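You operate a simulated robot arm through the tools that you are given. There is no shell and no other tool. Be economical: measure what you need, move in short steps, check, and stop when the job is done.

You are at the controls of a simulated robot arm. One attempt, no reset.

Task
Dress the mop with the compound that the mop card names.
Fine: shield down before you start the buffer; put the bar back and stop the buffer with the red button.
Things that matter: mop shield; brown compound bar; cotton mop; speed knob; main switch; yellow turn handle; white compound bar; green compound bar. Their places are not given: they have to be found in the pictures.

It is judged by the outcome, as a careful person would: the job done as asked, and still so three seconds after it is handed in. It fails if anything else is knocked over, pushed out of place, dropped, spilled or broken.

Robot
A 7-joint arm with a two-finger parallel gripper, fixed in place. Base frame: the origin is at the foot of the arm, x ahead of it, y to its left, z up; the work surface is at about z = 0.4. Lengths are in cm, angles in rad, forces in N, time in s.
With the tool pointing down near the work surface it reaches from about 22 to 58 cm from the base axis. Its first joint turns from -1.152 to 1.152 rad. Payload 2.5 kg.
The tool frame sits at the grasp point between the pads (the TCP): z along the fingers, y along the line on which they close. The tips reach 2.3 cm beyond it. The gripper opens to 9.4 cm. The fingers are 3.8 cm wide and 1 cm thick; the gripper's body (5.4 by 9.6 cm) begins 3.9 cm behind the TCP.
Orientation is that of the tool frame in the base frame, as a unit quaternion [w, x, y, z]. With the fingers straight down and closing along the base's y, the tool's x points along the base's -x, its y along +y and its z along -z.

Tools
- The arm moves only by the tool move_arm. Its argument "plan" is a list of rows, each a list of 2 entries, a list of its own where there are three numbers: the shift along the tool's x, y, z in cm, then the turn, a rotation vector about the tool's x, y, z in rad. In form: [[[x, y, z], [wx, wy, wz]], ...]. A call has 1 to 12 rows; each row shifts and turns the commanded pose from where the row before left it, along the tool's axes as they then stand. "hand" is the finger opening in cm, from 0 to 9.4, set as the call begins (left out, the last holds). A row lasts 0.2 s, in which the tool goes at most 5 cm and 0.15 rad; a call with a longer step from one row to the next is refused whole, and so is a gripper value outside its range. Where a pose cannot be reached the arm comes as near as it can. A force on the tool above 40 N (or 10 N above the force at the start of the call, whichever is more), or a blocked arm, ends the call early, and 0.2 s more pass. The fingers move at their own pace (about 10.8 cm/s each) and stop on an object; they squeeze with about 37 N. The grip force told is the motor's: it shows also when the fingers shut on nothing. Time passes only in rows, and 0.2 s behind the last, so rows that do not move let the fingers close. The reply holds the time, the measured pose of the TCP, the force on the tool along the base axes, the opening and the grip force, in the units named above and with some noise, and new pictures: "show" is both (left out), scene, wrist or none.
- Cameras (640 x 400 px; columns grow to the right, rows downward): "scene" is fixed at [11.5, -40.04, 56.68]; the picture's right is [0.87, -0.49, 0.00], its down [-0.17, -0.30, -0.94] and it looks along [0.46, 0.82, -0.34] (base axes); focal length 330 px, centre (320, 200). "wrist" rides on the gripper at [-3.9, 0, -4.4] in the tool frame; the picture's right is [0.00, -1.00, 0.00], its down [0.97, 0.00, -0.24] and it looks along [0.24, 0.00, 0.97] (tool axes); focal length 218 px, centre (320, 200).
- locate(camera, pixels): for up to 12 pixels [column, row] of the newest picture of that camera ("zoom" is the newest enlarged one), the place [x, y, z] in the base frame of the surface seen there, good to about 0.3 cm. It takes no simulated time.
- inspect(camera, box): a new picture of the part [left, top, right, bottom] of that camera's present view, enlarged. It takes no simulated time.
- hand_in(): hands the job in; it is judged then, once.

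Keep the steps short. Do not move on a guess: measure, check each grasp and each placing, and mend mistakes. In all there are 80 turns and 170 pictures (those below and enlarged ones count). Leave the gripper open and the arm clear of the work at the hand-in unless told otherwise, and finish with a single line.

The tools are called after ">>>" as name(argument=value, ...) on one line, values as JSON. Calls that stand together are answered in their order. move_arm: Moves the arm, as the interface text tells. Its arguments: {"type":"object","properties":{"plan":{"type":"array","items":{"type":"array"}},"hand":{"type":"number"},"show":{"type":"string","enum":["both","scene","wrist","none"]}},"required":["plan"]} The other tools are called the same way: locate (camera, pixels) gives the place of the surface under pixels of a picture; inspect (camera, box) takes an enlarged picture of a part of a camera's view; hand_in () hands the job in.

At the start:

```text
clock: 0.0
eef_pos: [35.11, 24.37, 45.16]
tcp_rot: [0.0, 0.0, 1.0, 0.001]
wrist_force: [0.7, -0.1, 0.0]
grip_width: 9.4
grip_force: 0.0
```

scene: 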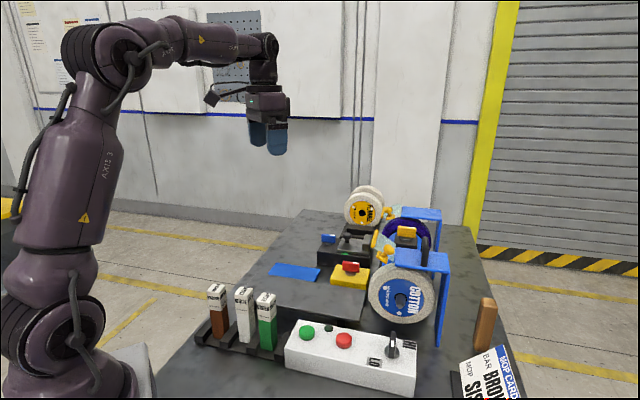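
wrist: 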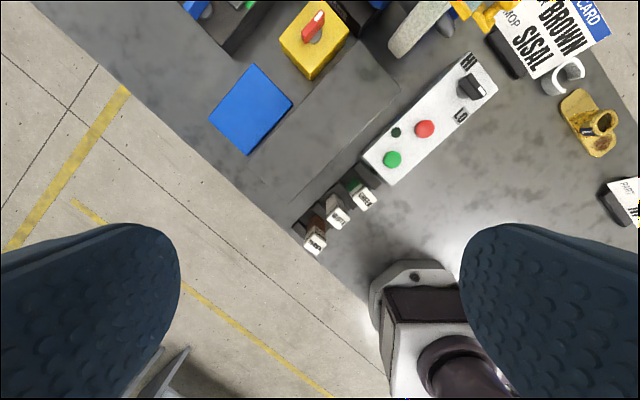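

I see a card at the lower right (about 490,375), bars at (215-265,310), a control box and a mop turret. I'll enlarge these areas before moving.

>>> inspect(camera="scene", box=[300, 170, 460, 340])

>>> inspect(camera="scene", box=[190, 270, 440, 400])

>>> inspect(camera="wrist", box=[440, 0, 640, 220])

>>> inspect(camera="scene", box=[430, 280, 560, 400])

>>> inspect(camera="scene", box=[10, 0, 270, 120])

```text
2.35 times, centred on (380, 255) of scene
```

zoom: 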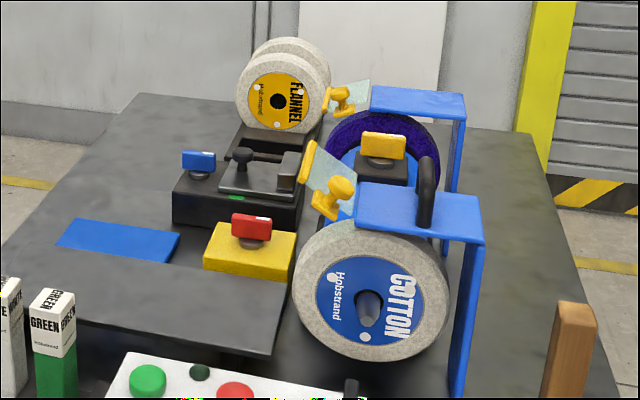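

```text
2.56 times, centred on (315, 335) of scene
```

zoom: 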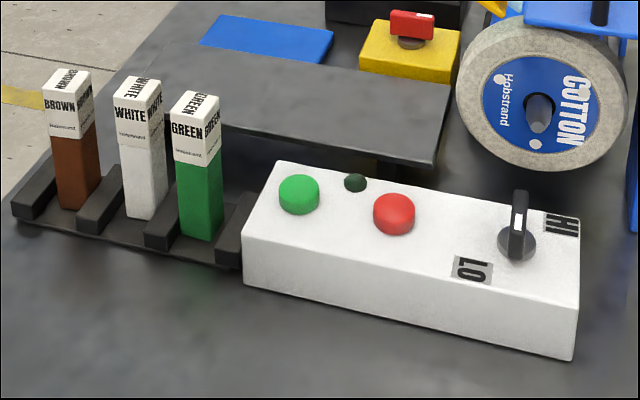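

```text
1.82 times, centred on (540, 110) of wrist
```

zoom: 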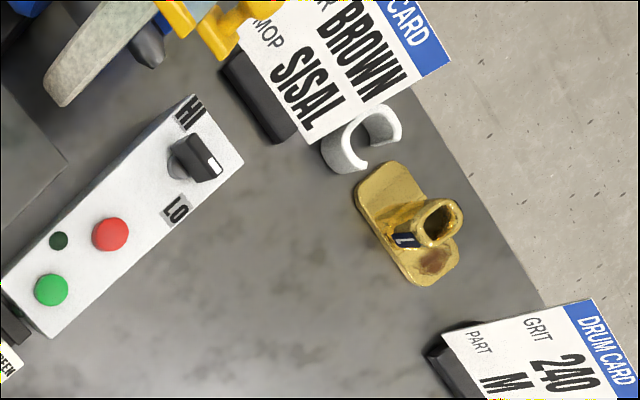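

```text
3.33 times, centred on (495, 340) of scene
```

zoom: 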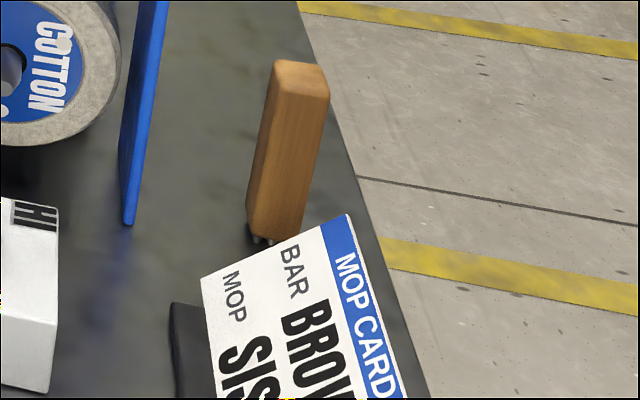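

```text
2.46 times, centred on (140, 60) of scene
```

zoom: 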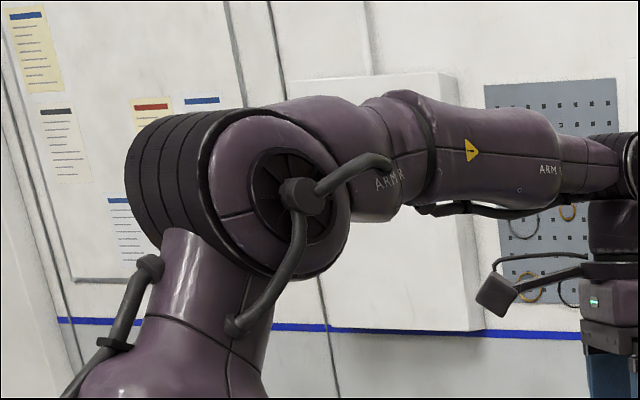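

The card reads BAR BROWN, MOP SISAL. Next I measure the main parts.

>>> locate(camera="scene", pixels=[[306, 330], [344, 338], [394, 345], [217, 288], [242, 290], [264, 297], [351, 266], [401, 295], [407, 231], [426, 240], [385, 253], [328, 238]])

>>> locate(camera="scene", pixels=[[363, 208], [400, 225], [425, 213], [410, 255], [440, 262], [485, 305], [295, 271], [350, 277], [320, 290], [352, 243], [485, 375], [445, 330]])

>>> inspect(camera="scene", box=[360, 200, 460, 270])

>>> inspect(camera="wrist", box=[170, 0, 510, 110])

```text
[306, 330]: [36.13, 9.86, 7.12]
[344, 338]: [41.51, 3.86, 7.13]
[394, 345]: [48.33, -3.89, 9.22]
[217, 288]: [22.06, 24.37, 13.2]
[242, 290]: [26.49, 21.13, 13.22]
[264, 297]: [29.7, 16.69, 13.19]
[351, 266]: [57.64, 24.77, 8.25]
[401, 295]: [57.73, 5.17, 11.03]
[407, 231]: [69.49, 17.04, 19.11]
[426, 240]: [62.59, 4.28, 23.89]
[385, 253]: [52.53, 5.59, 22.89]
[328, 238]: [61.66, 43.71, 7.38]
```

```text
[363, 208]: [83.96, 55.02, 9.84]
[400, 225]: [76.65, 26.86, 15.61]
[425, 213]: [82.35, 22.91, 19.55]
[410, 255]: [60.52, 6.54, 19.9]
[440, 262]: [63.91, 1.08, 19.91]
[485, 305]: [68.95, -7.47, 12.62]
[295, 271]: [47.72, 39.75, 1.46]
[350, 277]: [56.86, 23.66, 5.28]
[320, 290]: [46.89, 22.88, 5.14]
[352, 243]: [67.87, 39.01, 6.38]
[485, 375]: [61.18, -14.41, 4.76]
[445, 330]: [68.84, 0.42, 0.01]
```

```text
5.71 times, centred on (410, 235) of scene
```

zoom: 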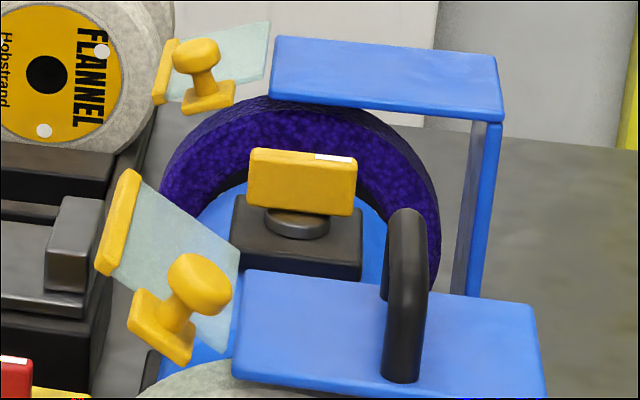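

```text
1.88 times, centred on (340, 55) of wrist
```

zoom: 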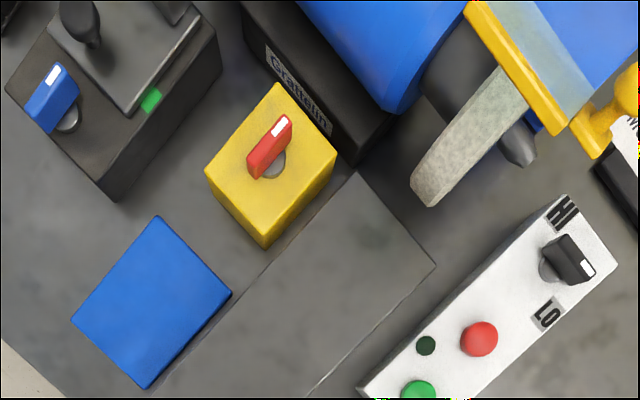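

Needed: a better look at the machine. The arm is far above everything (z 45 vs. 24), so I shift toward (40,10,45) and tilt the wrist camera forward.

>>> move_arm(plan=[[[-1, -2.5, 0], [0, -0.15, 0]], [[-1, -2.5, 0], [0, -0.15, 0]], [[-1, -2.5, 0], [0, -0.15, 0]], [[-1, -2.5, 0], [0, -0.15, 0]], [[-1, -2.5, 0], [0, -0.15, 0]], [[0, 0, 0], [0, -0.15, 0]]], hand=9.4)

```text
clock: 1.4
eef_pos: [39.69, 11.8, 46.64]
tcp_rot: [0.436, -0.001, 0.9, 0.002]
wrist_force: [-0.1, -0.4, -0.6]
grip_width: 9.39
grip_force: 0.1
```

scene: 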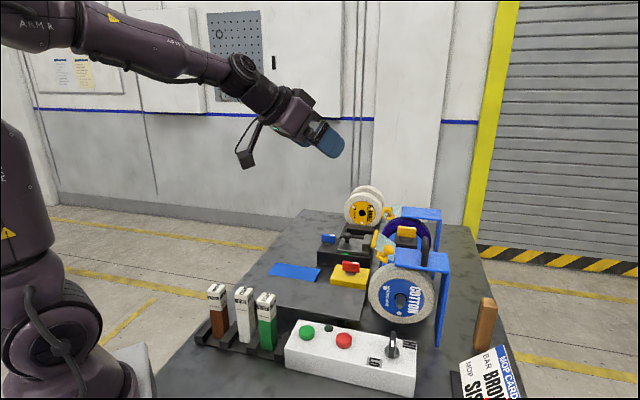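
wrist: 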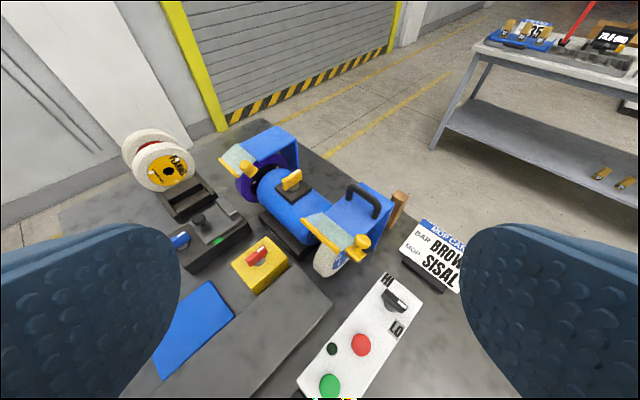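

Now I enlarge the machine, the card and the parts behind.

>>> inspect(camera="wrist", box=[210, 110, 420, 290])

>>> inspect(camera="wrist", box=[380, 190, 500, 310])

>>> inspect(camera="wrist", box=[110, 120, 330, 300])

```text
2.22 times, centred on (315, 200) of wrist
```

zoom: 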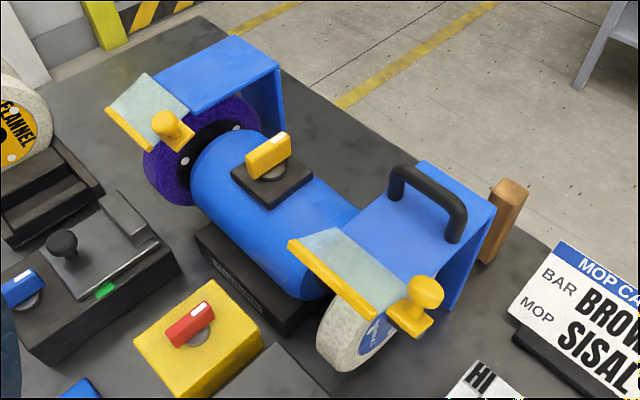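

```text
3.33 times, centred on (440, 250) of wrist
```

zoom: 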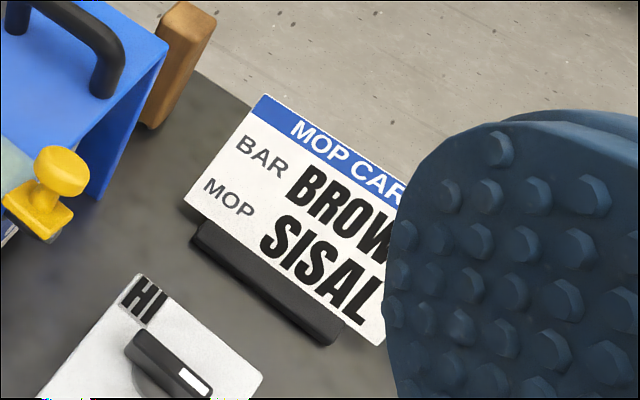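

```text
2.22 times, centred on (220, 210) of wrist
```

zoom: 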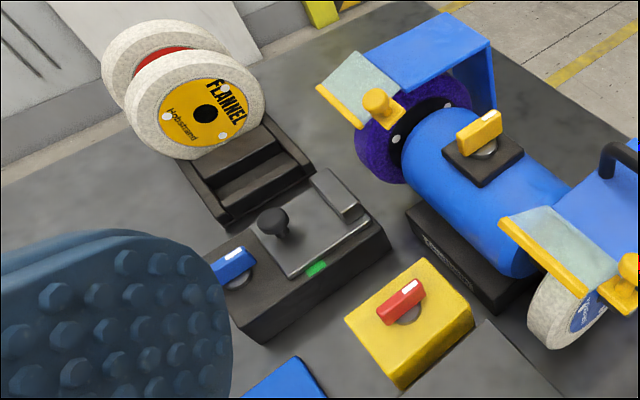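

I'll bring the camera closer to and above the machine (TCP toward about (52,20,50)) to read the turn handle and the far mop.

>>> move_arm(plan=[[[-2.45, 2, 1.9], [0, 0, 0]], [[-2.45, 2, 1.9], [0, 0, 0]], [[-2.45, 2, 1.9], [0, 0, 0]], [[-2.45, 2, 1.9], [0, 0, 0]], [[0, 0, 0], [0, 0, 0]]], show="wrist")

```text
clock: 2.6
eef_pos: [51.81, 19.8, 49.65]
tcp_rot: [0.434, 0.001, 0.901, 0.001]
wrist_force: [-0.3, 0.3, 0.7]
grip_width: 9.41
grip_force: 0.0
```

wrist: 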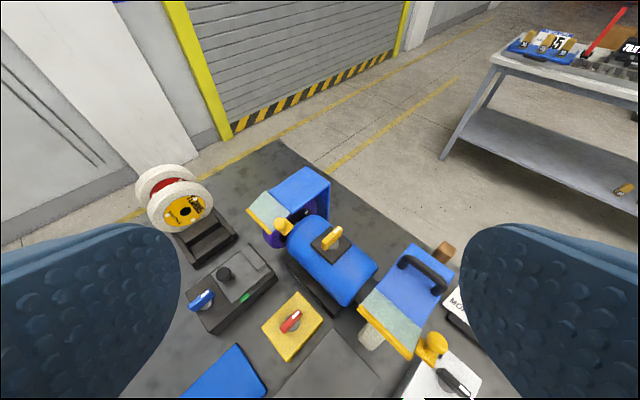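

>>> inspect(camera="wrist", box=[240, 155, 460, 335])

>>> inspect(camera="wrist", box=[180, 240, 340, 370])

>>> locate(camera="wrist", pixels=[[331, 238], [326, 245], [341, 228], [312, 243], [350, 240], [290, 320], [300, 312], [283, 330], [418, 270], [432, 345], [364, 312], [410, 358]])

```text
2.22 times, centred on (350, 245) of wrist
```

zoom: 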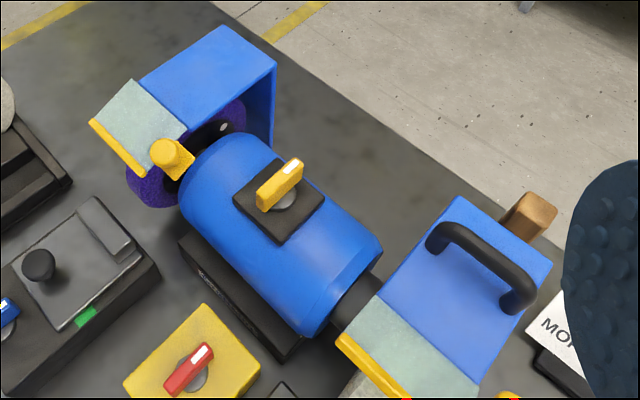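

```text
3.08 times, centred on (260, 305) of wrist
```

zoom: 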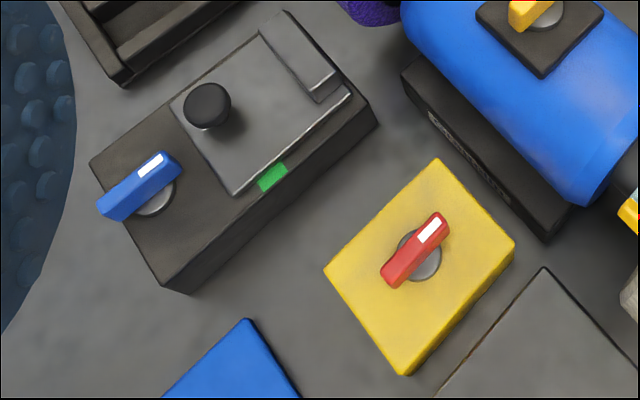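

```text
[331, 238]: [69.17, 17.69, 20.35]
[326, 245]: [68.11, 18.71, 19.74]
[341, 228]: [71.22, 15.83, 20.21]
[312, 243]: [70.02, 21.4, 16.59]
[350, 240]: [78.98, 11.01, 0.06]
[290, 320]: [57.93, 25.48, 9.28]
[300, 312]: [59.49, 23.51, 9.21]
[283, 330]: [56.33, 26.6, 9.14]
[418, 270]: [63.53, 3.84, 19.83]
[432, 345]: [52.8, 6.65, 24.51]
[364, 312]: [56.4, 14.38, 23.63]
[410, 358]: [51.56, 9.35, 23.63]
```

>>> inspect(camera="scene", box=[360, 195, 470, 355])

>>> inspect(camera="scene", box=[370, 200, 450, 260])

>>> inspect(camera="wrist", box=[490, 10, 640, 110])

```text
2.50 times, centred on (415, 275) of scene
```

zoom: 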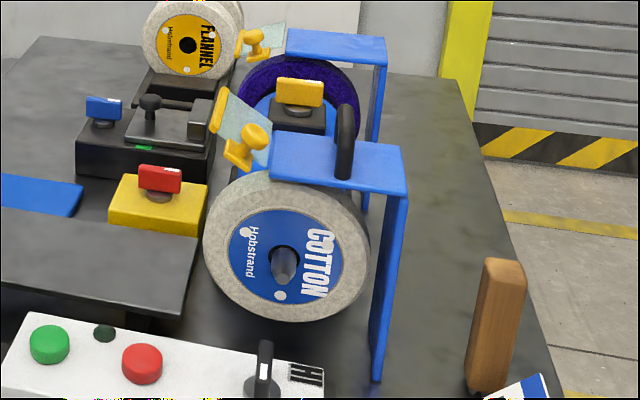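

```text
6.67 times, centred on (410, 230) of scene
```

zoom: 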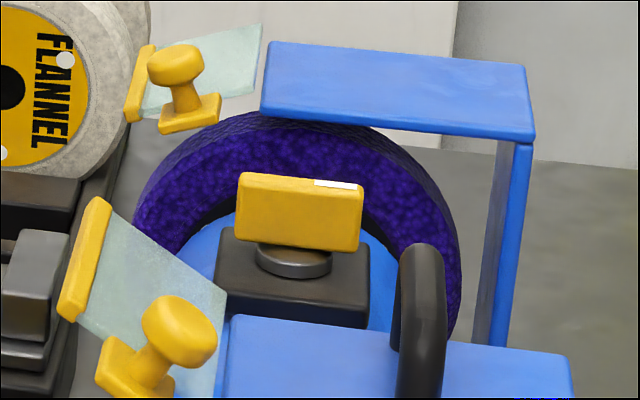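

```text
4.00 times, centred on (565, 60) of wrist
```

zoom: 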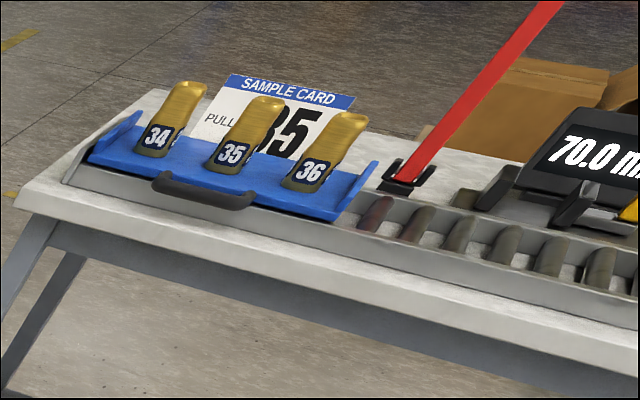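

The card pairs brown with the SISAL mop, but the mop at the front end is COTTON. The yellow handle sits atop the head's middle and looks like a swivel. To test it with power off, I first straighten the tool and yaw so the fingers close across that handle.

>>> move_arm(plan=[[[0, 0, 0], [0, 0.15, 0]], [[0, 0, 0], [0, 0.15, 0]], [[0, 0, 0], [0, 0.15, 0]], [[0, 0, 0], [0, 0.15, 0]], [[0, 0, 0], [0, 0.15, 0]], [[0, 0, 0], [0, 0.15, 0]], [[0, 0, 0], [0, 0, 0.15]], [[0, 0, 0], [0, 0, 0.15]], [[0, 0, 0], [0, 0, 0.15]], [[0, 0, 0], [0, 0, 0.15]], [[0, 0, 0], [0, 0, 0.15]]], show="wrist")

```text
clock: 5.0
eef_pos: [48.5, 17.89, 47.74]
tcp_rot: [0.047, 0.367, 0.929, 0.018]
wrist_force: [-0.2, 0.0, 0.4]
grip_width: 9.4
grip_force: 0.2
out of reach, approached as far as the arm can: row 4, 5, 6
```

wrist: 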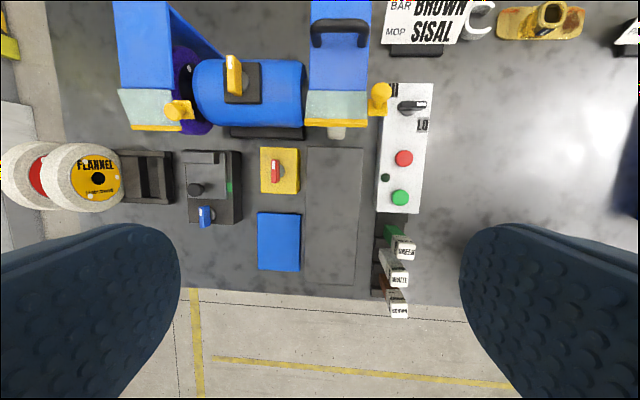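

Good aligned view. I enlarge the control box and bars.

>>> inspect(camera="wrist", box=[350, 70, 470, 220])

>>> inspect(camera="wrist", box=[100, 0, 420, 200])

>>> locate(camera="wrist", pixels=[[400, 197], [403, 158], [412, 106], [422, 104], [399, 312], [399, 280], [404, 250], [275, 172], [340, 40], [337, 132], [381, 97], [380, 297]])

```text
2.67 times, centred on (410, 145) of wrist
```

zoom: 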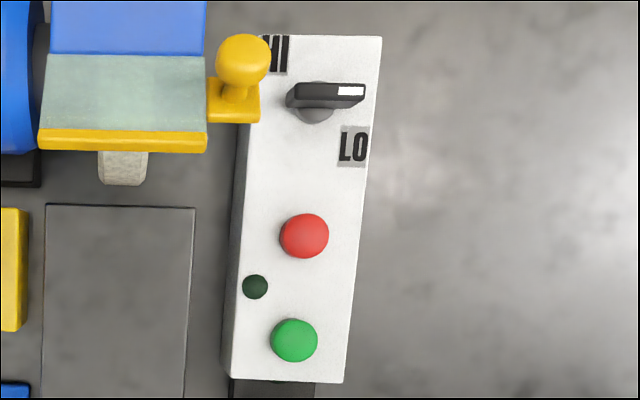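

```text
2.00 times, centred on (260, 100) of wrist
```

zoom: 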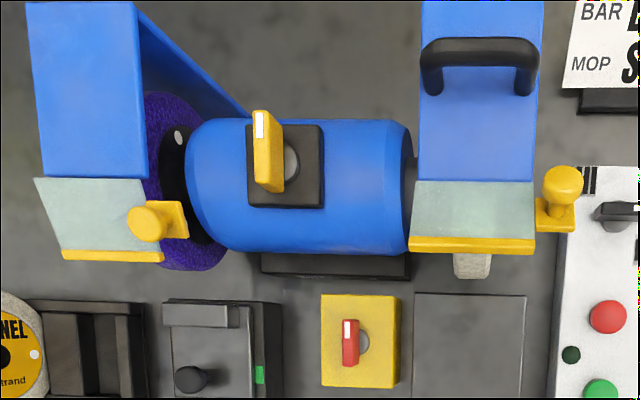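

```text
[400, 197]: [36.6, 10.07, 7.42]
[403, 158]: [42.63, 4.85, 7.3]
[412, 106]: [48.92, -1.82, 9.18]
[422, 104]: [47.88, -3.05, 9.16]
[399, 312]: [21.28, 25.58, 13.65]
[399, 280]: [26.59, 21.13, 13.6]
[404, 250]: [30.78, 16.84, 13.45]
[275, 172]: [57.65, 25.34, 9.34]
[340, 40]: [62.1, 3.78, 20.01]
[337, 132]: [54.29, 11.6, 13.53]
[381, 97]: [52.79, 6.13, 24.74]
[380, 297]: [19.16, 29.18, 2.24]
```

I now try moving above the yellow handle (about (69,17)) staying at z ≥ 31 to see whether it is in reach.

>>> move_arm(plan=[[[0, 0, 4.5], [0, 0, 0]], [[0, 0, 4.5], [0, 0, 0]], [[-2, 2, 3.5], [0, 0, 0]], [[-3, 2.8, 1], [0, 0, 0]], [[-3, 2.8, 1], [0, 0, 0]], [[-3, 2.8, 0], [0, 0, 0]], [[0, 0, 0], [0, 0, 0]]])

```text
clock: 6.6
eef_pos: [56.29, 16.58, 33.41]
tcp_rot: [0.046, 0.365, 0.93, 0.018]
wrist_force: [1.0, -0.2, 0.1]
grip_width: 9.37
grip_force: 0.1
out of reach, approached as far as the arm can: row 4, 5, 6
```

scene: 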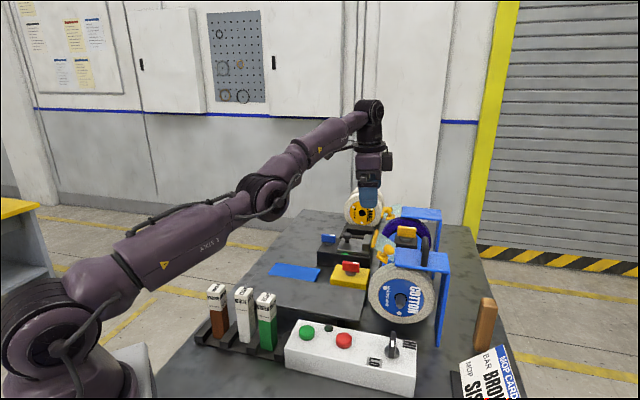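
wrist: 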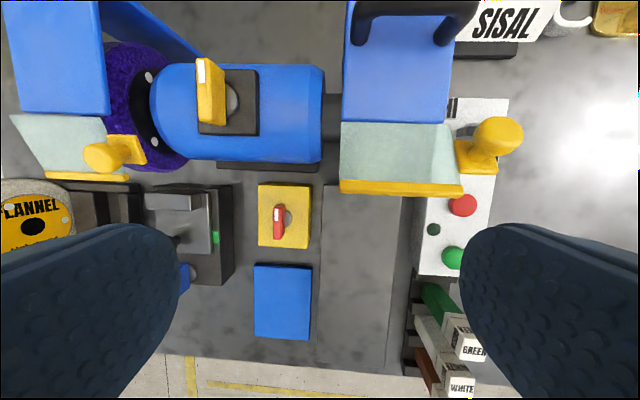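

The handle is far out of reach. Both mops have fixed guards facing the front, so the head cannot swivel. The mounted, reachable mop with the named shield is the cotton one; the card's BAR line says BROWN. The rack mops may serve the MOP line, so I check that, and I measure the shield geometry.

>>> inspect(camera="scene", box=[335, 175, 400, 240])

>>> locate(camera="wrist", pixels=[[350, 126], [395, 128], [445, 128], [345, 175], [395, 180], [430, 180], [345, 189], [455, 193], [498, 135], [485, 158], [395, 60], [440, 110]])

>>> inspect(camera="wrist", box=[320, 70, 540, 220])

>>> locate(camera="scene", pixels=[[401, 295], [375, 290], [430, 300], [402, 322], [405, 268], [388, 257], [376, 250], [384, 237], [380, 262], [418, 318], [440, 340], [371, 275]])

```text
6.15 times, centred on (368, 208) of scene
```

zoom: 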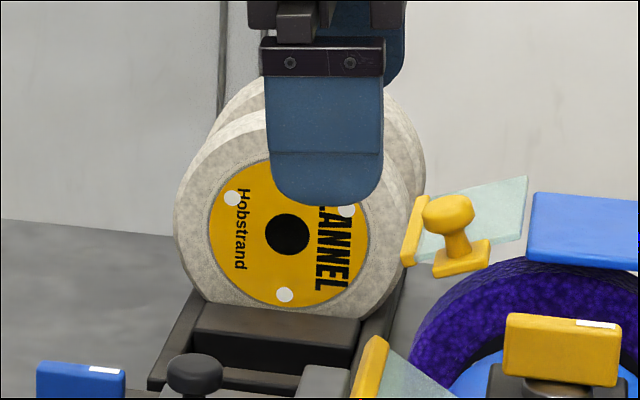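

```text
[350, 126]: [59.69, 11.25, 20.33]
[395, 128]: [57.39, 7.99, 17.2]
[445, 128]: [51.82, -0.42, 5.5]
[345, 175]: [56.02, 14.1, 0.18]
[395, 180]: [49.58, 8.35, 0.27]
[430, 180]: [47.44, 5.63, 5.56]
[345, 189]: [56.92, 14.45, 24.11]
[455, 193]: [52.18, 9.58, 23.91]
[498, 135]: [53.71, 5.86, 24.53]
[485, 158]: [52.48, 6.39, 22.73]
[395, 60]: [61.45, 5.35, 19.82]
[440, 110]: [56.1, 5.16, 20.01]
```

```text
2.67 times, centred on (430, 145) of wrist
```

zoom: 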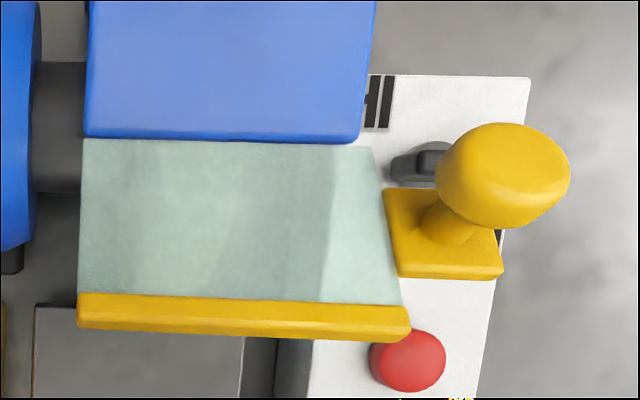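

```text
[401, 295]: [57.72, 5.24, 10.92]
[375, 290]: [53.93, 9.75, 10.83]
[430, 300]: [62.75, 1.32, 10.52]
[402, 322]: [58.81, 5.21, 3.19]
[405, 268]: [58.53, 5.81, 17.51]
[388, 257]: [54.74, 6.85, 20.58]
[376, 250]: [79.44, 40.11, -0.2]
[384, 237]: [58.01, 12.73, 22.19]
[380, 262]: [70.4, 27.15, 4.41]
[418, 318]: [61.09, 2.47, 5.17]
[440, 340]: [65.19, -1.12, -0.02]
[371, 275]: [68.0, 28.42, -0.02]
```

The rack's second mop isn't legible, but nothing there is in reach either, so I go on with the mounted cotton mop and the brown bar. First the shield: its front yellow bar (z≈24) sits up-tilted on a hinge at z≈20. I close the fingers, level the tool and hover above the bar at about (55.8,12.3).

>>> move_arm(plan=[[[0, 0, 0], [0.067, 0.072, 0]], [[-1.28, -1.75, 0], [0, 0, 0]], [[-1.28, -1.75, 1.5], [0, 0, 0]], [[0, 0, 2], [0, 0, 0]], [[0, 0, 0], [0, 0, 0]]], hand=0)

```text
clock: 7.8
eef_pos: [56.59, 12.65, 30.12]
tcp_rot: [0.0, 0.367, 0.93, 0.0]
wrist_force: [-0.5, 0.0, -0.9]
grip_width: 0.0
grip_force: 36.6
out of reach, approached as far as the arm can: row 1, 2, 3, 4
```

scene: 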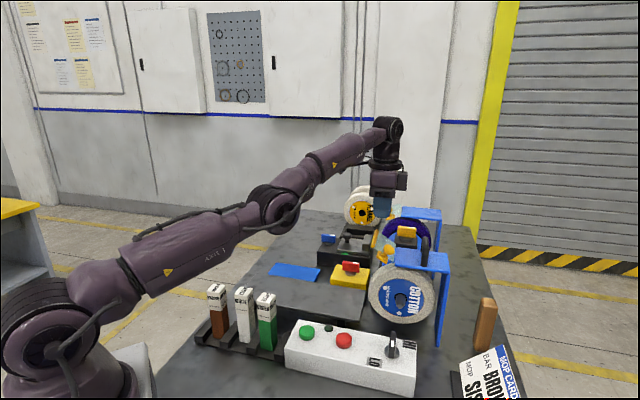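
wrist: 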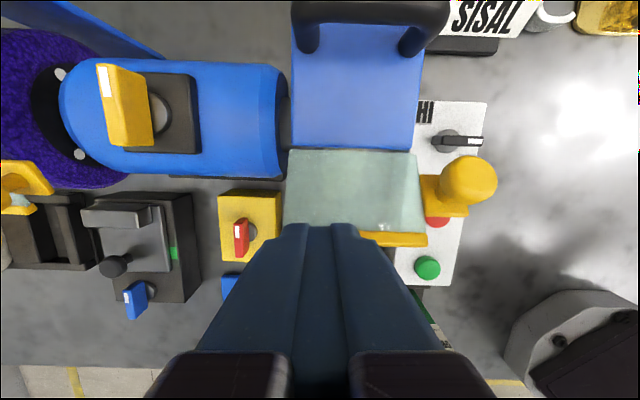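

Fingers are over the left part of the shield's front bar. I descend slowly to press it down; force ends the call if it jams.

>>> move_arm(plan=[[[0.35, -0.8, 1.5], [0, 0, 0]], [[0, 0, 1.5], [0, 0, 0]], [[0, 0, 1], [0, 0, 0]], [[0, 0, 1], [0, 0, 0]], [[0, 0, 1], [0, 0, 0]], [[0, 0, 1], [0, 0, 0]], [[0, 0, 0], [0, 0, 0]]])

```text
clock: 9.4
eef_pos: [57.93, 12.77, 23.59]
tcp_rot: [0.0, 0.366, 0.931, 0.001]
wrist_force: [0.5, 0.2, -0.6]
grip_width: 0.02
grip_force: 36.7
out of reach, approached as far as the arm can: row 1, 2, 4, 6
```

scene: 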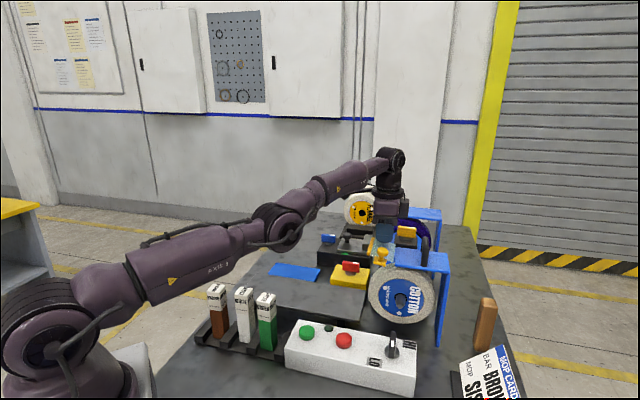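
wrist: 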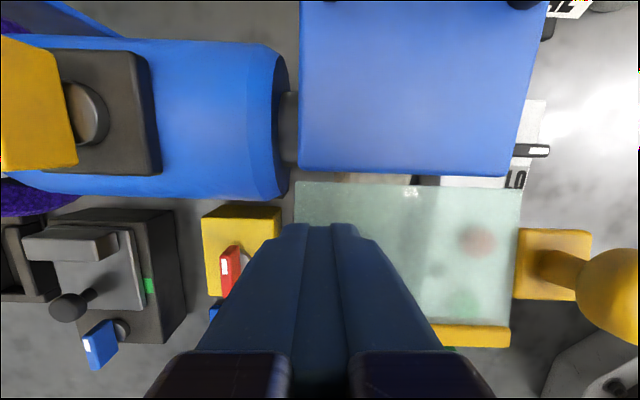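

The shield has swung to about level. I shift 2 cm to the front (tool +x) and continue pressing down.

>>> move_arm(plan=[[[1, 0, 0], [0, 0, 0]], [[1.2, 0, 0], [0, 0, 0]], [[0, 0, 1], [0, 0, 0]], [[0, 0, 1], [0, 0, 0]], [[0, 0, 1], [0, 0, 0]], [[0, 0, 1], [0, 0, 0]], [[0, 0, 0], [0, 0, 0]]])

```text
clock: 10.0
eef_pos: [57.94, 13.2, 23.8]
tcp_rot: [0.007, 0.372, 0.928, -0.008]
wrist_force: [-0.2, 0.4, -0.4]
grip_width: 0.01
grip_force: 38.0
out of reach, approached as far as the arm can: row 1, 2
stopped in row 3: the force on the tool passed its limit (the readings are from after the stop); the commanded pose is now the measured one
```

scene: 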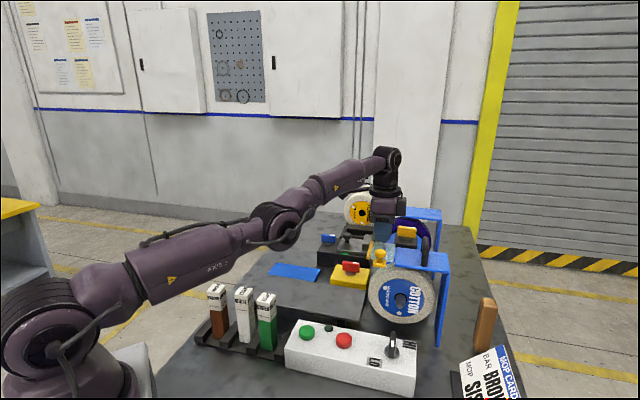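
wrist: 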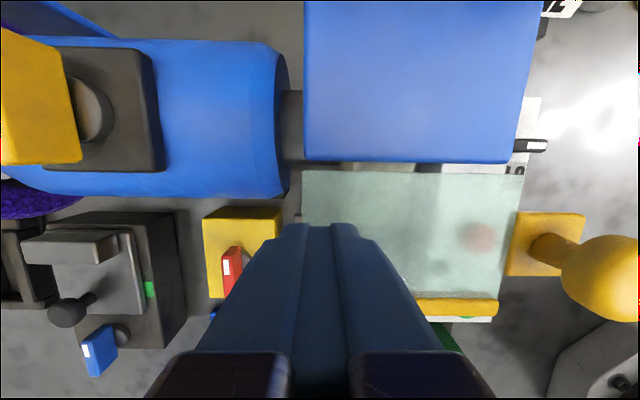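

The push met resistance near the hinge because the arm's reach limit held it back. I measure the bar now, then lift off and reposition nearer the front edge.

>>> locate(camera="wrist", pixels=[[465, 307], [490, 305], [440, 305], [545, 245], [610, 275], [420, 155], [320, 155], [515, 155]])

>>> move_arm(plan=[[[0, 0, -1.5], [0, 0, 0]], [[0, 0, -1.5], [0, 0, 0]], [[1.5, 0, 0], [0, 0, 0]], [[1.5, 0, 0], [0, 0, 0]], [[0, 0, 0], [0, 0, 0]]])

```text
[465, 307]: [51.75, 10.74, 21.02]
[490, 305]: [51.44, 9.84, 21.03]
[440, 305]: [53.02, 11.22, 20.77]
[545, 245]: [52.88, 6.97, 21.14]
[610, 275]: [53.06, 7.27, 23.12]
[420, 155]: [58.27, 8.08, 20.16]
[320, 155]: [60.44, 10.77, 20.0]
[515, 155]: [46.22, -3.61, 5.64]
```

```text
clock: 11.2
eef_pos: [55.28, 15.21, 26.62]
tcp_rot: [0.007, 0.374, 0.927, -0.009]
wrist_force: [-0.5, -0.7, -0.6]
grip_width: 0.0
grip_force: 37.3
out of reach, approached as far as the arm can: row 2
```

scene: 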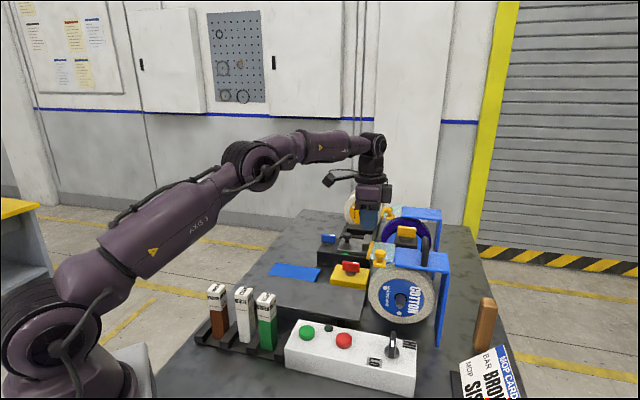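
wrist: 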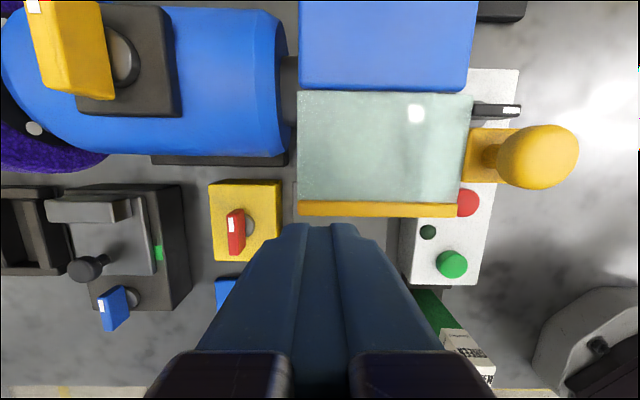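

The shield is now level (front bar z≈21). I move to about v-offset −4, center left of the shield (55.3,12.4), and press down again.

>>> move_arm(plan=[[[-1, -1, 0], [0, 0, 0]], [[-1, -1, 0], [0, 0, 0]], [[0, 0, 1.5], [0, 0, 0]], [[0, 0, 1.2], [0, 0, 0]], [[0, 0, 1], [0, 0, 0]], [[0, 0, 1], [0, 0, 0]], [[0, 0, 1], [0, 0, 0]], [[0, 0, 1], [0, 0, 0]], [[0, 0, 0], [0, 0, 0]]])

```text
clock: 12.8
eef_pos: [55.45, 12.5, 21.9]
tcp_rot: [0.011, 0.373, 0.928, -0.006]
wrist_force: [-4.5, 0.2, 6.7]
grip_width: 0.02
grip_force: 36.7
stopped in row 8: the force on the tool passed its limit (the readings are from after the stop); the commanded pose is now the measured one
```

scene: 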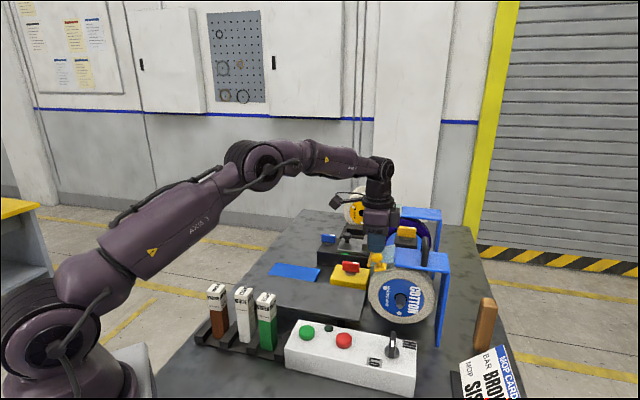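
wrist: 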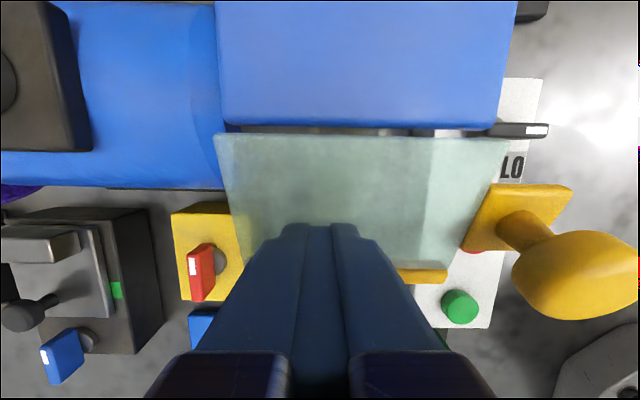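

>>> locate(camera="wrist", pixels=[[425, 276], [440, 276], [520, 215], [570, 280], [300, 124], [480, 128]])

>>> inspect(camera="scene", box=[340, 210, 460, 310])

```text
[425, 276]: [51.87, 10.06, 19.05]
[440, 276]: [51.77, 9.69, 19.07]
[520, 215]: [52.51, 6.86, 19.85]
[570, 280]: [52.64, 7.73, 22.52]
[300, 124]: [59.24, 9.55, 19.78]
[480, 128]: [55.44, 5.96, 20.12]
```

```text
4.00 times, centred on (400, 260) of scene
```

zoom: 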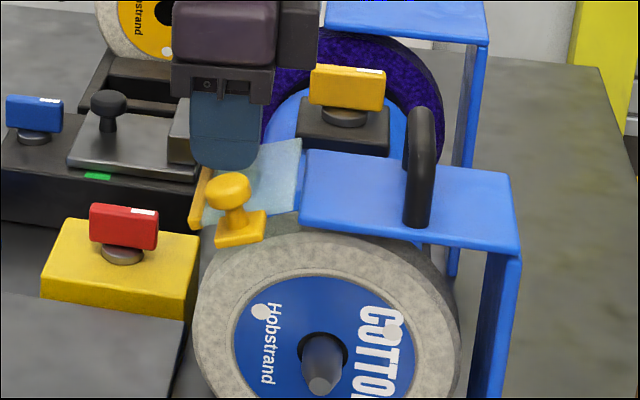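

Bar now at z≈19, sloping slightly downward. I'll press slower (0.4 cm per row), a bit nearer the edge, to see if this is the stop.

>>> move_arm(plan=[[[0.7, 0, -0.3], [0, 0, 0]], [[0, 0, 0.4], [0, 0, 0]], [[0, 0, 0.4], [0, 0, 0]], [[0, 0, 0.4], [0, 0, 0]], [[0, 0, 0.4], [0, 0, 0]], [[0, 0, 0.4], [0, 0, 0]], [[0, 0, 0.4], [0, 0, 0]], [[0, 0, 0.4], [0, 0, 0]], [[0, 0, 0.4], [0, 0, 0]]], show="wrist")

```text
clock: 13.9
eef_pos: [55.13, 12.99, 21.66]
tcp_rot: [0.015, 0.373, 0.928, -0.004]
wrist_force: [-4.4, -0.6, 8.0]
grip_width: 0.0
grip_force: 37.3
stopped in row 5: the force on the tool passed its limit (the readings are from after the stop); the commanded pose is now the measured one
```

wrist: 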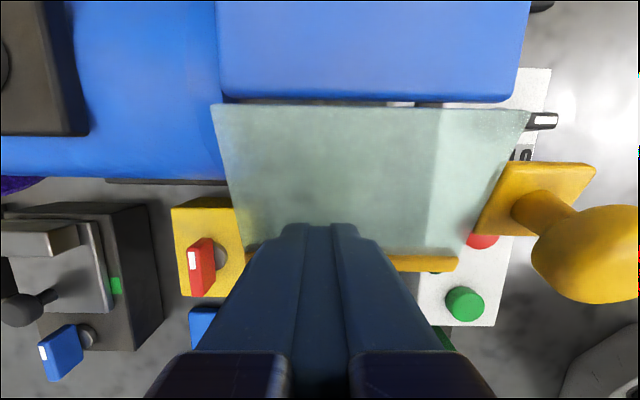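

Same height again with over 40 N: this looks like the lower stop. I lift away and check that it stays.

>>> move_arm(plan=[[[0, 0, -2], [0, 0, 0]], [[0, 0, -3], [0, 0, 0]], [[3, 0, -2], [0, 0, 0]], [[4, 0, 0], [0, 0, 0]], [[0, 0, 0], [0, 0, 0]]])

>>> inspect(camera="scene", box=[340, 210, 460, 310])

```text
clock: 15.1
eef_pos: [49.97, 17.91, 28.27]
tcp_rot: [0.012, 0.373, 0.928, -0.004]
wrist_force: [0.2, -0.1, 0.1]
grip_width: 0.0
grip_force: 36.8
```

scene: 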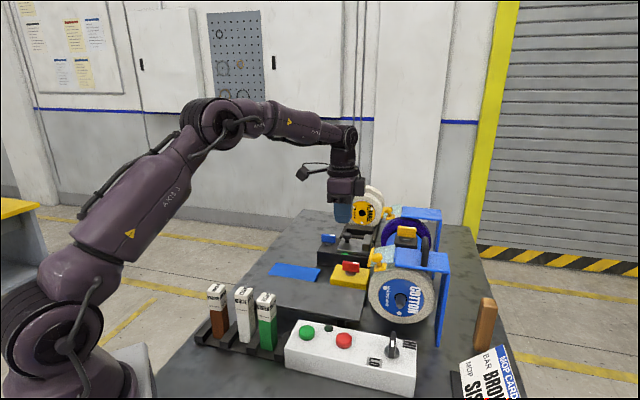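
wrist: 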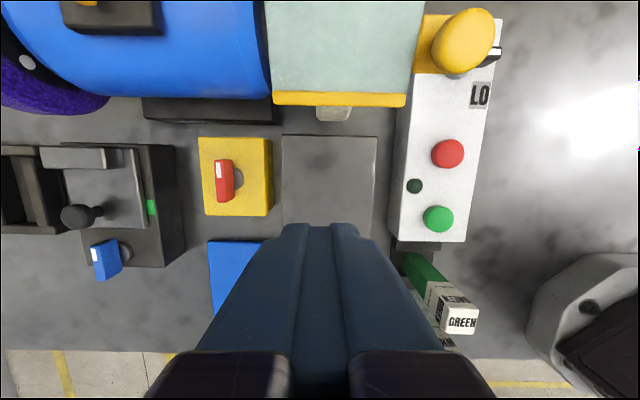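

```text
4.00 times, centred on (400, 260) of scene
```

zoom: 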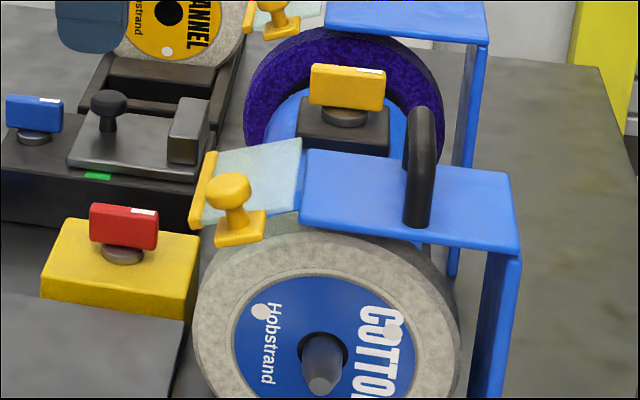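

>>> locate(camera="wrist", pixels=[[285, 98], [340, 100], [395, 100], [427, 60], [465, 30], [333, 113], [448, 153], [438, 218], [413, 186], [330, 180], [235, 180], [320, 138]])

>>> inspect(camera="wrist", box=[180, 60, 420, 230])

```text
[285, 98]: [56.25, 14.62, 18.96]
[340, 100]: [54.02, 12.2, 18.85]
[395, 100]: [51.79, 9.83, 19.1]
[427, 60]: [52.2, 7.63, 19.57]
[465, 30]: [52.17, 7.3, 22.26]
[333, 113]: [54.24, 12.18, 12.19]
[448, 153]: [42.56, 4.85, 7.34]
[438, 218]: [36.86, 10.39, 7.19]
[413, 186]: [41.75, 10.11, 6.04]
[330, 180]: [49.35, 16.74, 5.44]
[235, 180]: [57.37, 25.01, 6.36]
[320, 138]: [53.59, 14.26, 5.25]
```

```text
2.35 times, centred on (300, 145) of wrist
```

zoom: 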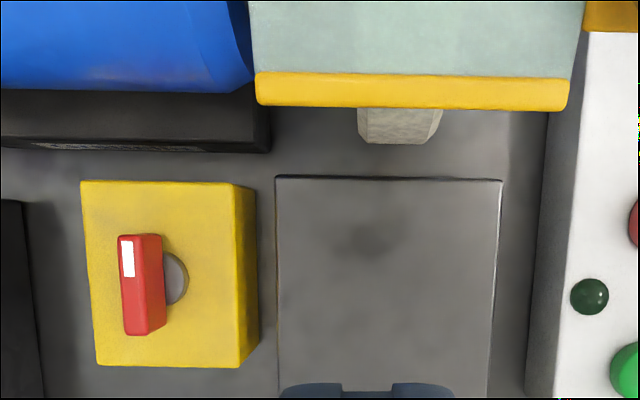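

The shield stays down, front bar at z≈19. Now to start the buffer: green button at (36.7,10.2,7.3). I move above it at height, then descend to hover.

>>> move_arm(plan=[[[1.5, -4.5, 0], [0, 0, 0]], [[1.5, -4.5, 0], [0, 0, 0]], [[1.47, -4.5, 0], [0, 0, 0]], [[0, -1.2, 4], [0, 0, 0]], [[0, 0, 4], [0, 0, 0]], [[0, 0, 4], [0, 0, 0]], [[0, 0, 2.5], [0, 0, 0]], [[0, 0, 0], [0, 0, 0]]])

```text
clock: 16.9
eef_pos: [36.93, 10.16, 13.58]
tcp_rot: [0.013, 0.373, 0.928, -0.003]
wrist_force: [0.9, 0.6, 0.3]
grip_width: 0.0
grip_force: 37.4
```

scene: 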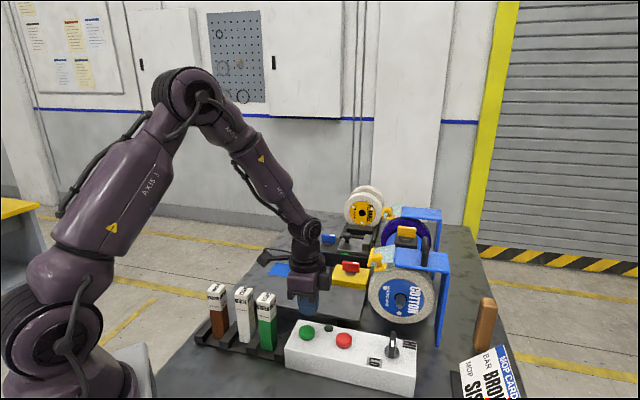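
wrist: 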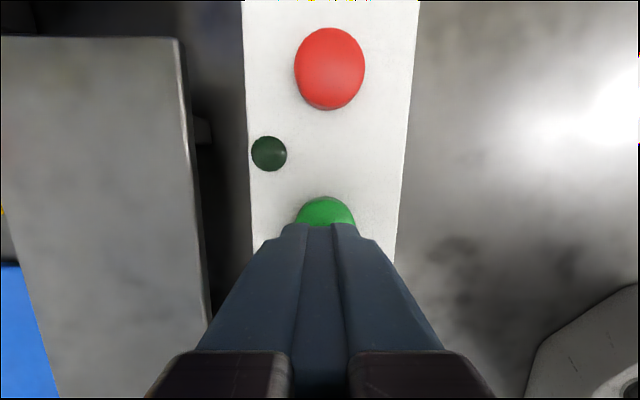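

Fingers are right over the green button (tip z≈11.3, button top 7.3). I press gently.

>>> move_arm(plan=[[[0, 0, 2], [0, 0, 0]], [[0, 0, 1.3], [0, 0, 0]], [[0, 0, 0.4], [0, 0, 0]], [[0, 0, 0.4], [0, 0, 0]], [[0, 0, 0.4], [0, 0, 0]], [[0, 0, 0], [0, 0, 0]]])

```text
clock: 18.3
eef_pos: [36.97, 10.07, 9.2]
tcp_rot: [0.013, 0.373, 0.928, -0.003]
wrist_force: [-1.3, -1.3, 0.8]
grip_width: 0.01
grip_force: 37.2
```

scene: 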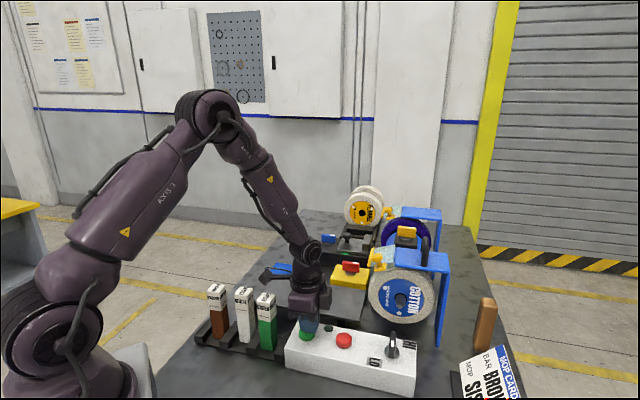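
wrist: 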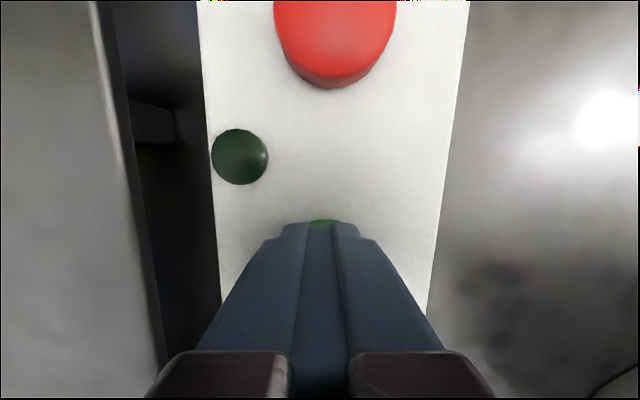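

Lamp still dark; contact just begun. I press further in 0.25 cm steps.

>>> move_arm(plan=[[[0, 0, 0.25], [0, 0, 0]], [[0, 0, 0.25], [0, 0, 0]], [[0, 0, 0.25], [0, 0, 0]], [[0, 0, 0.25], [0, 0, 0]], [[0, 0, 0], [0, 0, 0]]], show="wrist")

```text
clock: 19.1
eef_pos: [36.96, 10.09, 8.83]
tcp_rot: [0.014, 0.373, 0.928, -0.002]
wrist_force: [-7.9, -1.9, 24.5]
grip_width: 0.0
grip_force: 37.0
stopped in row 4: the force on the tool passed its limit (the readings are from after the stop); the commanded pose is now the measured one
```

wrist: 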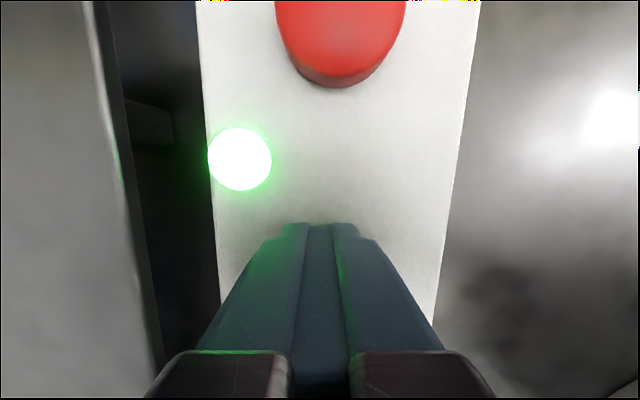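

Lamp lit: the buffer runs. I lift off, open the hand, and travel over to above the brown bar (about (21.4,25.4)), tips at z≈20.

>>> move_arm(plan=[[[0, 0, -4.5], [0, 0, 0]], [[0, 0, -4.5], [0, 0, 0]], [[0, 0, -4.5], [0, 0, 0]], [[4.3, 0.1, 0], [0, 0, 0]], [[4.3, 0.1, 0], [0, 0, 0]], [[4.3, 0.1, 0], [0, 0, 0]], [[4.3, 0.1, 0], [0, 0, 0]], [[2.6, 0.1, 0], [0, 0, 0]], [[0, 0, 0], [0, 0, 0]]], hand=6)

```text
clock: 21.1
eef_pos: [22.6, 24.41, 21.53]
tcp_rot: [0.013, 0.373, 0.928, -0.004]
wrist_force: [-0.5, 0.3, -0.9]
grip_width: 6.0
grip_force: 0.0
```

scene: 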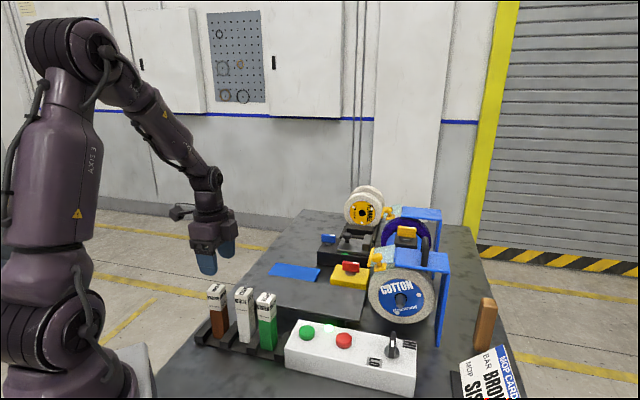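
wrist: 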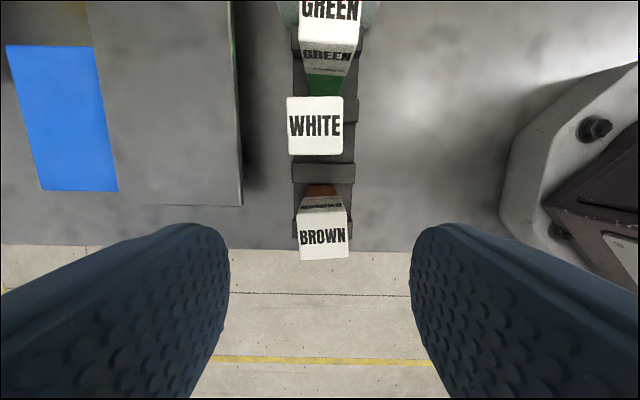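

The mop is spinning (its label moved). I measure the brown bar's top.

>>> locate(camera="wrist", pixels=[[300, 214], [345, 212], [302, 256], [346, 256], [323, 236], [323, 203], [323, 188], [292, 100], [340, 152]])

>>> inspect(camera="scene", box=[190, 270, 290, 360])

>>> inspect(camera="wrist", box=[260, 80, 390, 280])

```text
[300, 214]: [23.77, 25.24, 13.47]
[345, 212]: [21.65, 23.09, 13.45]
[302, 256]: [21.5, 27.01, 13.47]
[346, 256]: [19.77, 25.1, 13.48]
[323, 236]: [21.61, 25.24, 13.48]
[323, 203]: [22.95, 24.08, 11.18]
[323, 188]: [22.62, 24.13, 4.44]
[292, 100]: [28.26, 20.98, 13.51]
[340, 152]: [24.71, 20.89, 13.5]
```

```text
4.44 times, centred on (240, 315) of scene
```

zoom: 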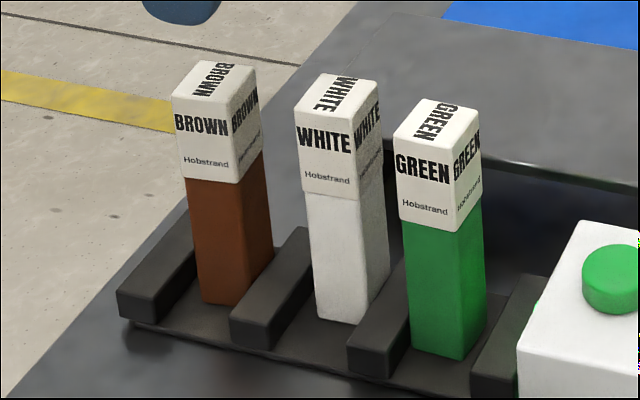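

```text
2.00 times, centred on (325, 180) of wrist
```

zoom: 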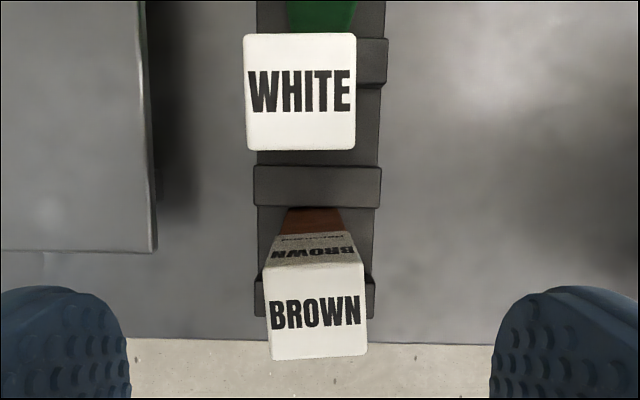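

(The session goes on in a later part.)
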